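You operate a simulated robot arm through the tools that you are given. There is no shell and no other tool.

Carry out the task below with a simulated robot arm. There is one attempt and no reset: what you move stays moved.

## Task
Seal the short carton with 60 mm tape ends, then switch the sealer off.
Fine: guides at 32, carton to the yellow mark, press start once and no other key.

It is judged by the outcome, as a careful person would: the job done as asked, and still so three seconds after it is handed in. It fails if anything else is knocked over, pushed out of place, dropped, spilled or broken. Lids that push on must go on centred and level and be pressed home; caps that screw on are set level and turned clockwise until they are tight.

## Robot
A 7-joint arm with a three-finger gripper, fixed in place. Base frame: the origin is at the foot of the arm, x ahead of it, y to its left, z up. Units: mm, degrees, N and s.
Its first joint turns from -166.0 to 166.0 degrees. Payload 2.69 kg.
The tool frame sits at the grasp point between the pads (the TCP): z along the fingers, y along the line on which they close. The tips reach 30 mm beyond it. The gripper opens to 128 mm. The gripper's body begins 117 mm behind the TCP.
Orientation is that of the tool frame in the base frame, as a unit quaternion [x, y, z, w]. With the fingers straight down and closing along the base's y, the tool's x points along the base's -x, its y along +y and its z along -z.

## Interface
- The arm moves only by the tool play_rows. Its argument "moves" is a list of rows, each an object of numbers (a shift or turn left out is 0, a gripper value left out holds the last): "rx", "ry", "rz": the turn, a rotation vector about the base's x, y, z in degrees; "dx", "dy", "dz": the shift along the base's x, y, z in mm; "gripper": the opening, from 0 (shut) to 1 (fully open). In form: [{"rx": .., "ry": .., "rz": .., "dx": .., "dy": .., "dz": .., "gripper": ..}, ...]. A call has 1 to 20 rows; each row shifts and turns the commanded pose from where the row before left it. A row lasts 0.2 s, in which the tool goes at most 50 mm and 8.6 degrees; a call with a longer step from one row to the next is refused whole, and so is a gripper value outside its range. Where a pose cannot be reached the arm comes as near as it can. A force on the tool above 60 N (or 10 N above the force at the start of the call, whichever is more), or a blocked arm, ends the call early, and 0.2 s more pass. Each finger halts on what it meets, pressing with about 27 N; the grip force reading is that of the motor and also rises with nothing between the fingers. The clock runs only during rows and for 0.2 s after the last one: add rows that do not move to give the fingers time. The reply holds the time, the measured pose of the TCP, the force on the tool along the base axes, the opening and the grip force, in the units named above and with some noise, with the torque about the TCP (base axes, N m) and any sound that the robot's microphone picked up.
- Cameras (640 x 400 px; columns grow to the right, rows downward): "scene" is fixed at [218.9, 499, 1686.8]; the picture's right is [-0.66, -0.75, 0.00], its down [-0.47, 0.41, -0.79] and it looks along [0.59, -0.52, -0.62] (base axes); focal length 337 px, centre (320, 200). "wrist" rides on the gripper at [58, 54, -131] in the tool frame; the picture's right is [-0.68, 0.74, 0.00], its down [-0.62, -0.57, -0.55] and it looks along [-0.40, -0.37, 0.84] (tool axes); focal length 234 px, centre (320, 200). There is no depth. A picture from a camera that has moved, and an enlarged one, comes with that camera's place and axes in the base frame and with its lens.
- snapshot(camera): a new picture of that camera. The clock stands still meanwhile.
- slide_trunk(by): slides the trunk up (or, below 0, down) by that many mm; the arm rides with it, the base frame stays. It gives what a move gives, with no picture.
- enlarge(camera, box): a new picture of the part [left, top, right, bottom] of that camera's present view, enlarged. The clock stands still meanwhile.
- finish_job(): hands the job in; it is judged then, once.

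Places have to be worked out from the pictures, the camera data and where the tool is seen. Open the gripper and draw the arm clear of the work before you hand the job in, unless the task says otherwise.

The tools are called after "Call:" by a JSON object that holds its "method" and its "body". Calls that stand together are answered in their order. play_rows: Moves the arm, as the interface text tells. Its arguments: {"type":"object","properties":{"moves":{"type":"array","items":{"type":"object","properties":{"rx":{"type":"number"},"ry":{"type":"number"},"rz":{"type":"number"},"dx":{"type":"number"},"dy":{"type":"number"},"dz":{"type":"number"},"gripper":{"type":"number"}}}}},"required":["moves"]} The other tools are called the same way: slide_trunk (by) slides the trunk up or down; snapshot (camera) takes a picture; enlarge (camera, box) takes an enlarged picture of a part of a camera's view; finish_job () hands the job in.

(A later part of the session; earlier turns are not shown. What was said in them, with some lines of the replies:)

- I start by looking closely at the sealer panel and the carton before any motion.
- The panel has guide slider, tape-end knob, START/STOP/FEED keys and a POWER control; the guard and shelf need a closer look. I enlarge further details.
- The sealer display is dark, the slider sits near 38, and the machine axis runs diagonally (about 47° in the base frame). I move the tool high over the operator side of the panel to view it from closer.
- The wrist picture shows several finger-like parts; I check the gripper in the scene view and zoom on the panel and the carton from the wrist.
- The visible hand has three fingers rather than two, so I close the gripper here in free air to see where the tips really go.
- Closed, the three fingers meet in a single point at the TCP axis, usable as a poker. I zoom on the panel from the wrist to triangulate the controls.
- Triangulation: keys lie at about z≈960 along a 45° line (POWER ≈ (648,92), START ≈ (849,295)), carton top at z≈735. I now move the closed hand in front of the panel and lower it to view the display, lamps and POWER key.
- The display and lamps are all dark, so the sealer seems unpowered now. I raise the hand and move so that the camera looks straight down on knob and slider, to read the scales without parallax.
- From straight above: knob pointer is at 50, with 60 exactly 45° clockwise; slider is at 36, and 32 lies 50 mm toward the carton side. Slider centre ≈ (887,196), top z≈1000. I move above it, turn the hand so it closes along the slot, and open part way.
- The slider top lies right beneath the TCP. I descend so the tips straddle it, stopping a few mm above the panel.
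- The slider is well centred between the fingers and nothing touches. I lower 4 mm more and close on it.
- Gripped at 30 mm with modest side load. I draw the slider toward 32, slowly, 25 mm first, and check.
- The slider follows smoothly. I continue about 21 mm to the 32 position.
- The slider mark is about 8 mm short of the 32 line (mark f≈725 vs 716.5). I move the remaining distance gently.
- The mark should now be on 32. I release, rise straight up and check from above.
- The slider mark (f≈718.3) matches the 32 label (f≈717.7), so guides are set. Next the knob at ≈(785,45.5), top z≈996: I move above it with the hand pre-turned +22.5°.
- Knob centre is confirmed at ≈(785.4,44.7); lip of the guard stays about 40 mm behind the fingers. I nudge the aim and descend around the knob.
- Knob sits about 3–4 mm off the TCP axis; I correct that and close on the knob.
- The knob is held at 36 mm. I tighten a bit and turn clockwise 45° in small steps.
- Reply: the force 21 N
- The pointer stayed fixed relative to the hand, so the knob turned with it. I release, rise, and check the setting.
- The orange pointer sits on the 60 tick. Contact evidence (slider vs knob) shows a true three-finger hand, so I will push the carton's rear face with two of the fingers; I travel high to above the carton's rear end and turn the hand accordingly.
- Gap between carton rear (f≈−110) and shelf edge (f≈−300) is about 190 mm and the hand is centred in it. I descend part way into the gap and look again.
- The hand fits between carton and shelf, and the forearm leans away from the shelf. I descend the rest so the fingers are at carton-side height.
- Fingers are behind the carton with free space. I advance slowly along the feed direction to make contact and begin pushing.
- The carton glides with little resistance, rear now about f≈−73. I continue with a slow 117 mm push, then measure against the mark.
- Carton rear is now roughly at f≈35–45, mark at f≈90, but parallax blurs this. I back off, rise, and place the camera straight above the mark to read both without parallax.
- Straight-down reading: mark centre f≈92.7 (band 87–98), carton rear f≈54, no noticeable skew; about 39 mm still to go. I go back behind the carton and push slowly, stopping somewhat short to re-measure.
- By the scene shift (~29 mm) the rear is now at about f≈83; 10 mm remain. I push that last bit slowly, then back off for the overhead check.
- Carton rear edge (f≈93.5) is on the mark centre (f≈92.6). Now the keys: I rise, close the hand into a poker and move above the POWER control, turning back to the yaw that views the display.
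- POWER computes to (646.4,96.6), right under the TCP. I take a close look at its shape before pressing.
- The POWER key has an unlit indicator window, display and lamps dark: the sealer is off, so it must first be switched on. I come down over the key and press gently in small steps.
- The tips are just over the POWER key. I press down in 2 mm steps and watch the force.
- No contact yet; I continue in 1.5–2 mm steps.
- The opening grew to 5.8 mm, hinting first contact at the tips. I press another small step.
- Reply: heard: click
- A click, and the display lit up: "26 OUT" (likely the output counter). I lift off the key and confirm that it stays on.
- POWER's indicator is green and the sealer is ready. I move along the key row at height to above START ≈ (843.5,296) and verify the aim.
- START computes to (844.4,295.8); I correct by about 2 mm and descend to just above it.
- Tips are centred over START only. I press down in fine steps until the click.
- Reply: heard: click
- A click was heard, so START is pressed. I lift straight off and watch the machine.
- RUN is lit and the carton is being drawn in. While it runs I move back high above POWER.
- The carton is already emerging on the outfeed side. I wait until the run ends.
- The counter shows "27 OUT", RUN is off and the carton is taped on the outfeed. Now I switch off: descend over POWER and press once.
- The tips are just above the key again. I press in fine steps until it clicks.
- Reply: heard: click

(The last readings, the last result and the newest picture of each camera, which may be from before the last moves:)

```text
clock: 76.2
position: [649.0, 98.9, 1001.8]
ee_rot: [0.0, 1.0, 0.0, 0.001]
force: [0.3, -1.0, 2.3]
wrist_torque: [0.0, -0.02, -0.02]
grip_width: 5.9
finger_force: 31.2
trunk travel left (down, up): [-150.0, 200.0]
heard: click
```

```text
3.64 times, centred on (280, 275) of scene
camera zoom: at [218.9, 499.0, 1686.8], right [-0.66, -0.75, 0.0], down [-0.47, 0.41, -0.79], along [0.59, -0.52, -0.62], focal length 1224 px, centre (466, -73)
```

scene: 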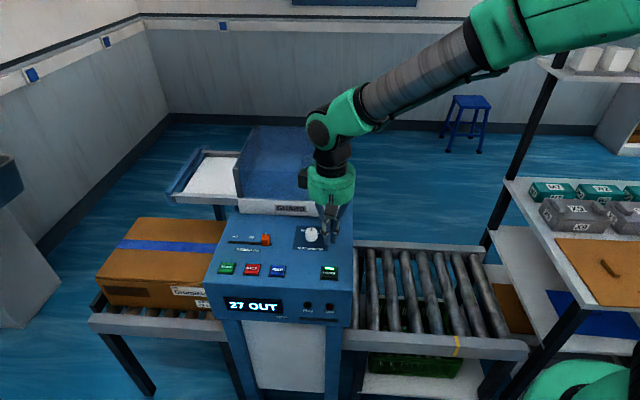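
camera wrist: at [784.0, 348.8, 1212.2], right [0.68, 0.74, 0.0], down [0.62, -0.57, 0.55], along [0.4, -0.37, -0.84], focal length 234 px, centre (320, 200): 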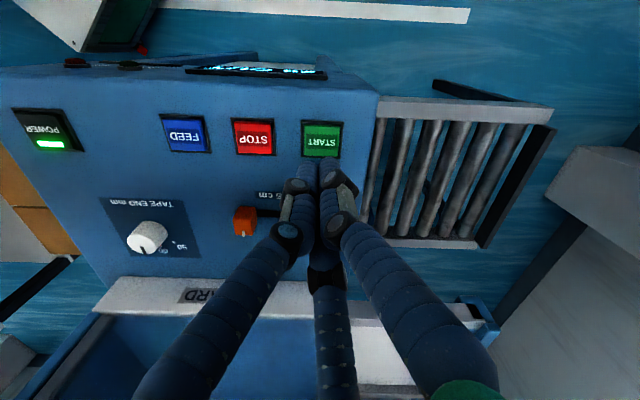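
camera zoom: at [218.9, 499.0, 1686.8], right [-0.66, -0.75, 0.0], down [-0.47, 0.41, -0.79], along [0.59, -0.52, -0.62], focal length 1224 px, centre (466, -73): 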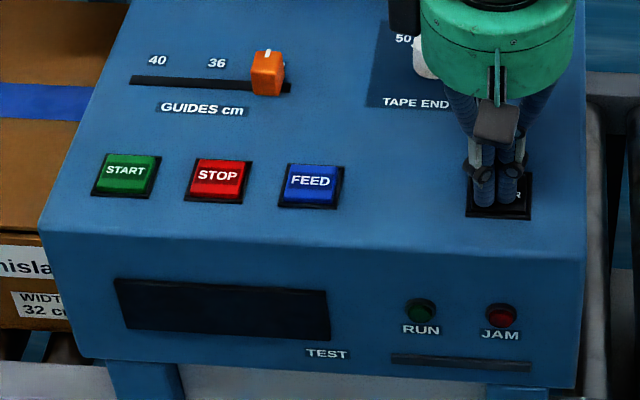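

The display is dark: the sealer is off. I lift straight up, open the gripper high above, and draw the arm clear toward its starting area.

Call:
{"method": "play_rows", "body": {"moves": [{"dz": 10}, {"dz": 35}, {"dz": 45}, {"dz": 45}, {"dz": 45}, {"dz": 45}, {"dz": 45}, {"gripper": 0.5, "dx": -5, "dy": -40}, {"gripper": 1, "dx": -5, "dy": -40}, {"dx": -5, "dy": -40}, {"dx": -5, "dy": -40}, {"dx": -5, "dy": -40}, {"dx": -5, "dy": -40}, {"dx": -5, "dy": -40}, {}]}}

Call:
{"method": "snapshot", "body": {"camera": "scene"}}

Call:
{"method": "enlarge", "body": {"camera": "scene", "box": [80, 200, 360, 340]}}

Call:
{"method": "snapshot", "body": {"camera": "wrist"}}

```text
clock: 79.4
position: [616.1, -181.4, 1274.5]
ee_rot: [0.0, 1.0, 0.001, 0.0]
force: [0.4, -0.2, 0.2]
wrist_torque: [0.05, 0.01, -0.03]
grip_width: 128.1
finger_force: 0.1
trunk travel left (down, up): [-150.0, 200.0]
```

```text
taken
```

scene: 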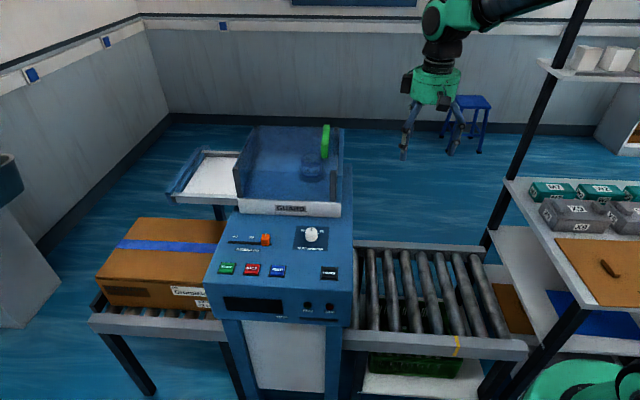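

```text
2.29 times, centred on (220, 270) of scene
camera zoom: at [218.9, 499.0, 1686.8], right [-0.66, -0.75, 0.0], down [-0.47, 0.41, -0.79], along [0.59, -0.52, -0.62], focal length 770 px, centre (549, 40)
```

zoom: 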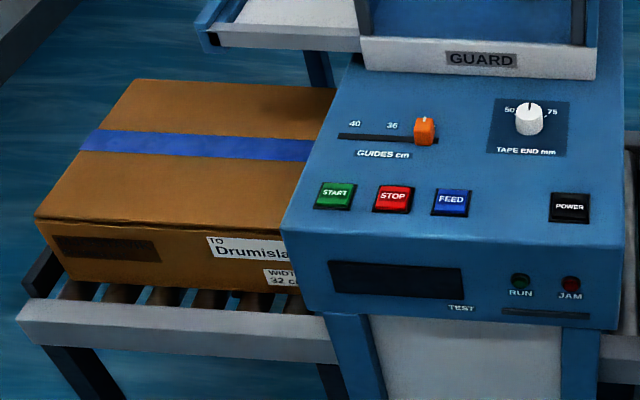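

```text
taken
camera wrist: at [559.1, -127.5, 1406.2], right [0.68, 0.74, 0.0], down [0.62, -0.57, 0.55], along [0.4, -0.37, -0.84], focal length 234 px, centre (320, 200)
```

wrist: 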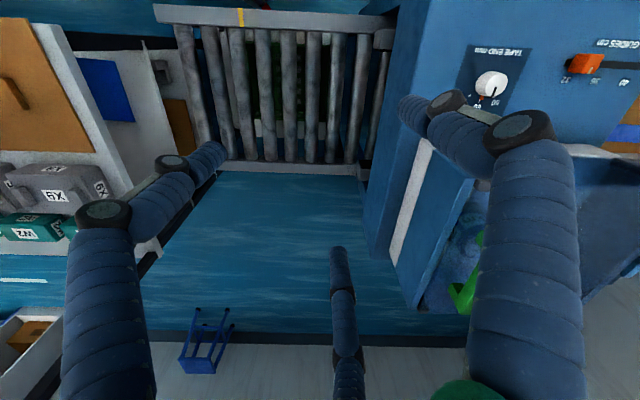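

The carton is taped on the outfeed, the sealer is dark (off), the slider is at 32 and the knob at 60. Nothing else moved, and the gripper is open and clear, so I hand the job in.

Call:
{"method": "finish_job", "body": {}}

```text
The job is handed in.
```

The short carton is taped and on the outfeed rollers, and the sealer is switched off. The job is handed in.

- **Settings:** I set the guides to 32 and the tape-end knob to 60 mm. I checked both from above before starting. I did not measure the finished tape ends on the carton.
- **Carton:** "Carton to the yellow mark" could be read more than one way. I pushed the carton in until its rear edge lined up with the mark. Backing the front edge to the mark would have left about half the carton hanging off the conveyor.
- **Keys:** The sealer was off at the start, with its display dark and the POWER light unlit. I therefore pressed POWER once to switch it on, START once, and POWER once more to switch it off. STOP and FEED were not touched.
- **Result:** The counter went from 26 OUT to 27 OUT, and the jam lamp was unlit in every picture. Nothing else looked moved or knocked over in the last pictures, and the arm is open and clear of the work.
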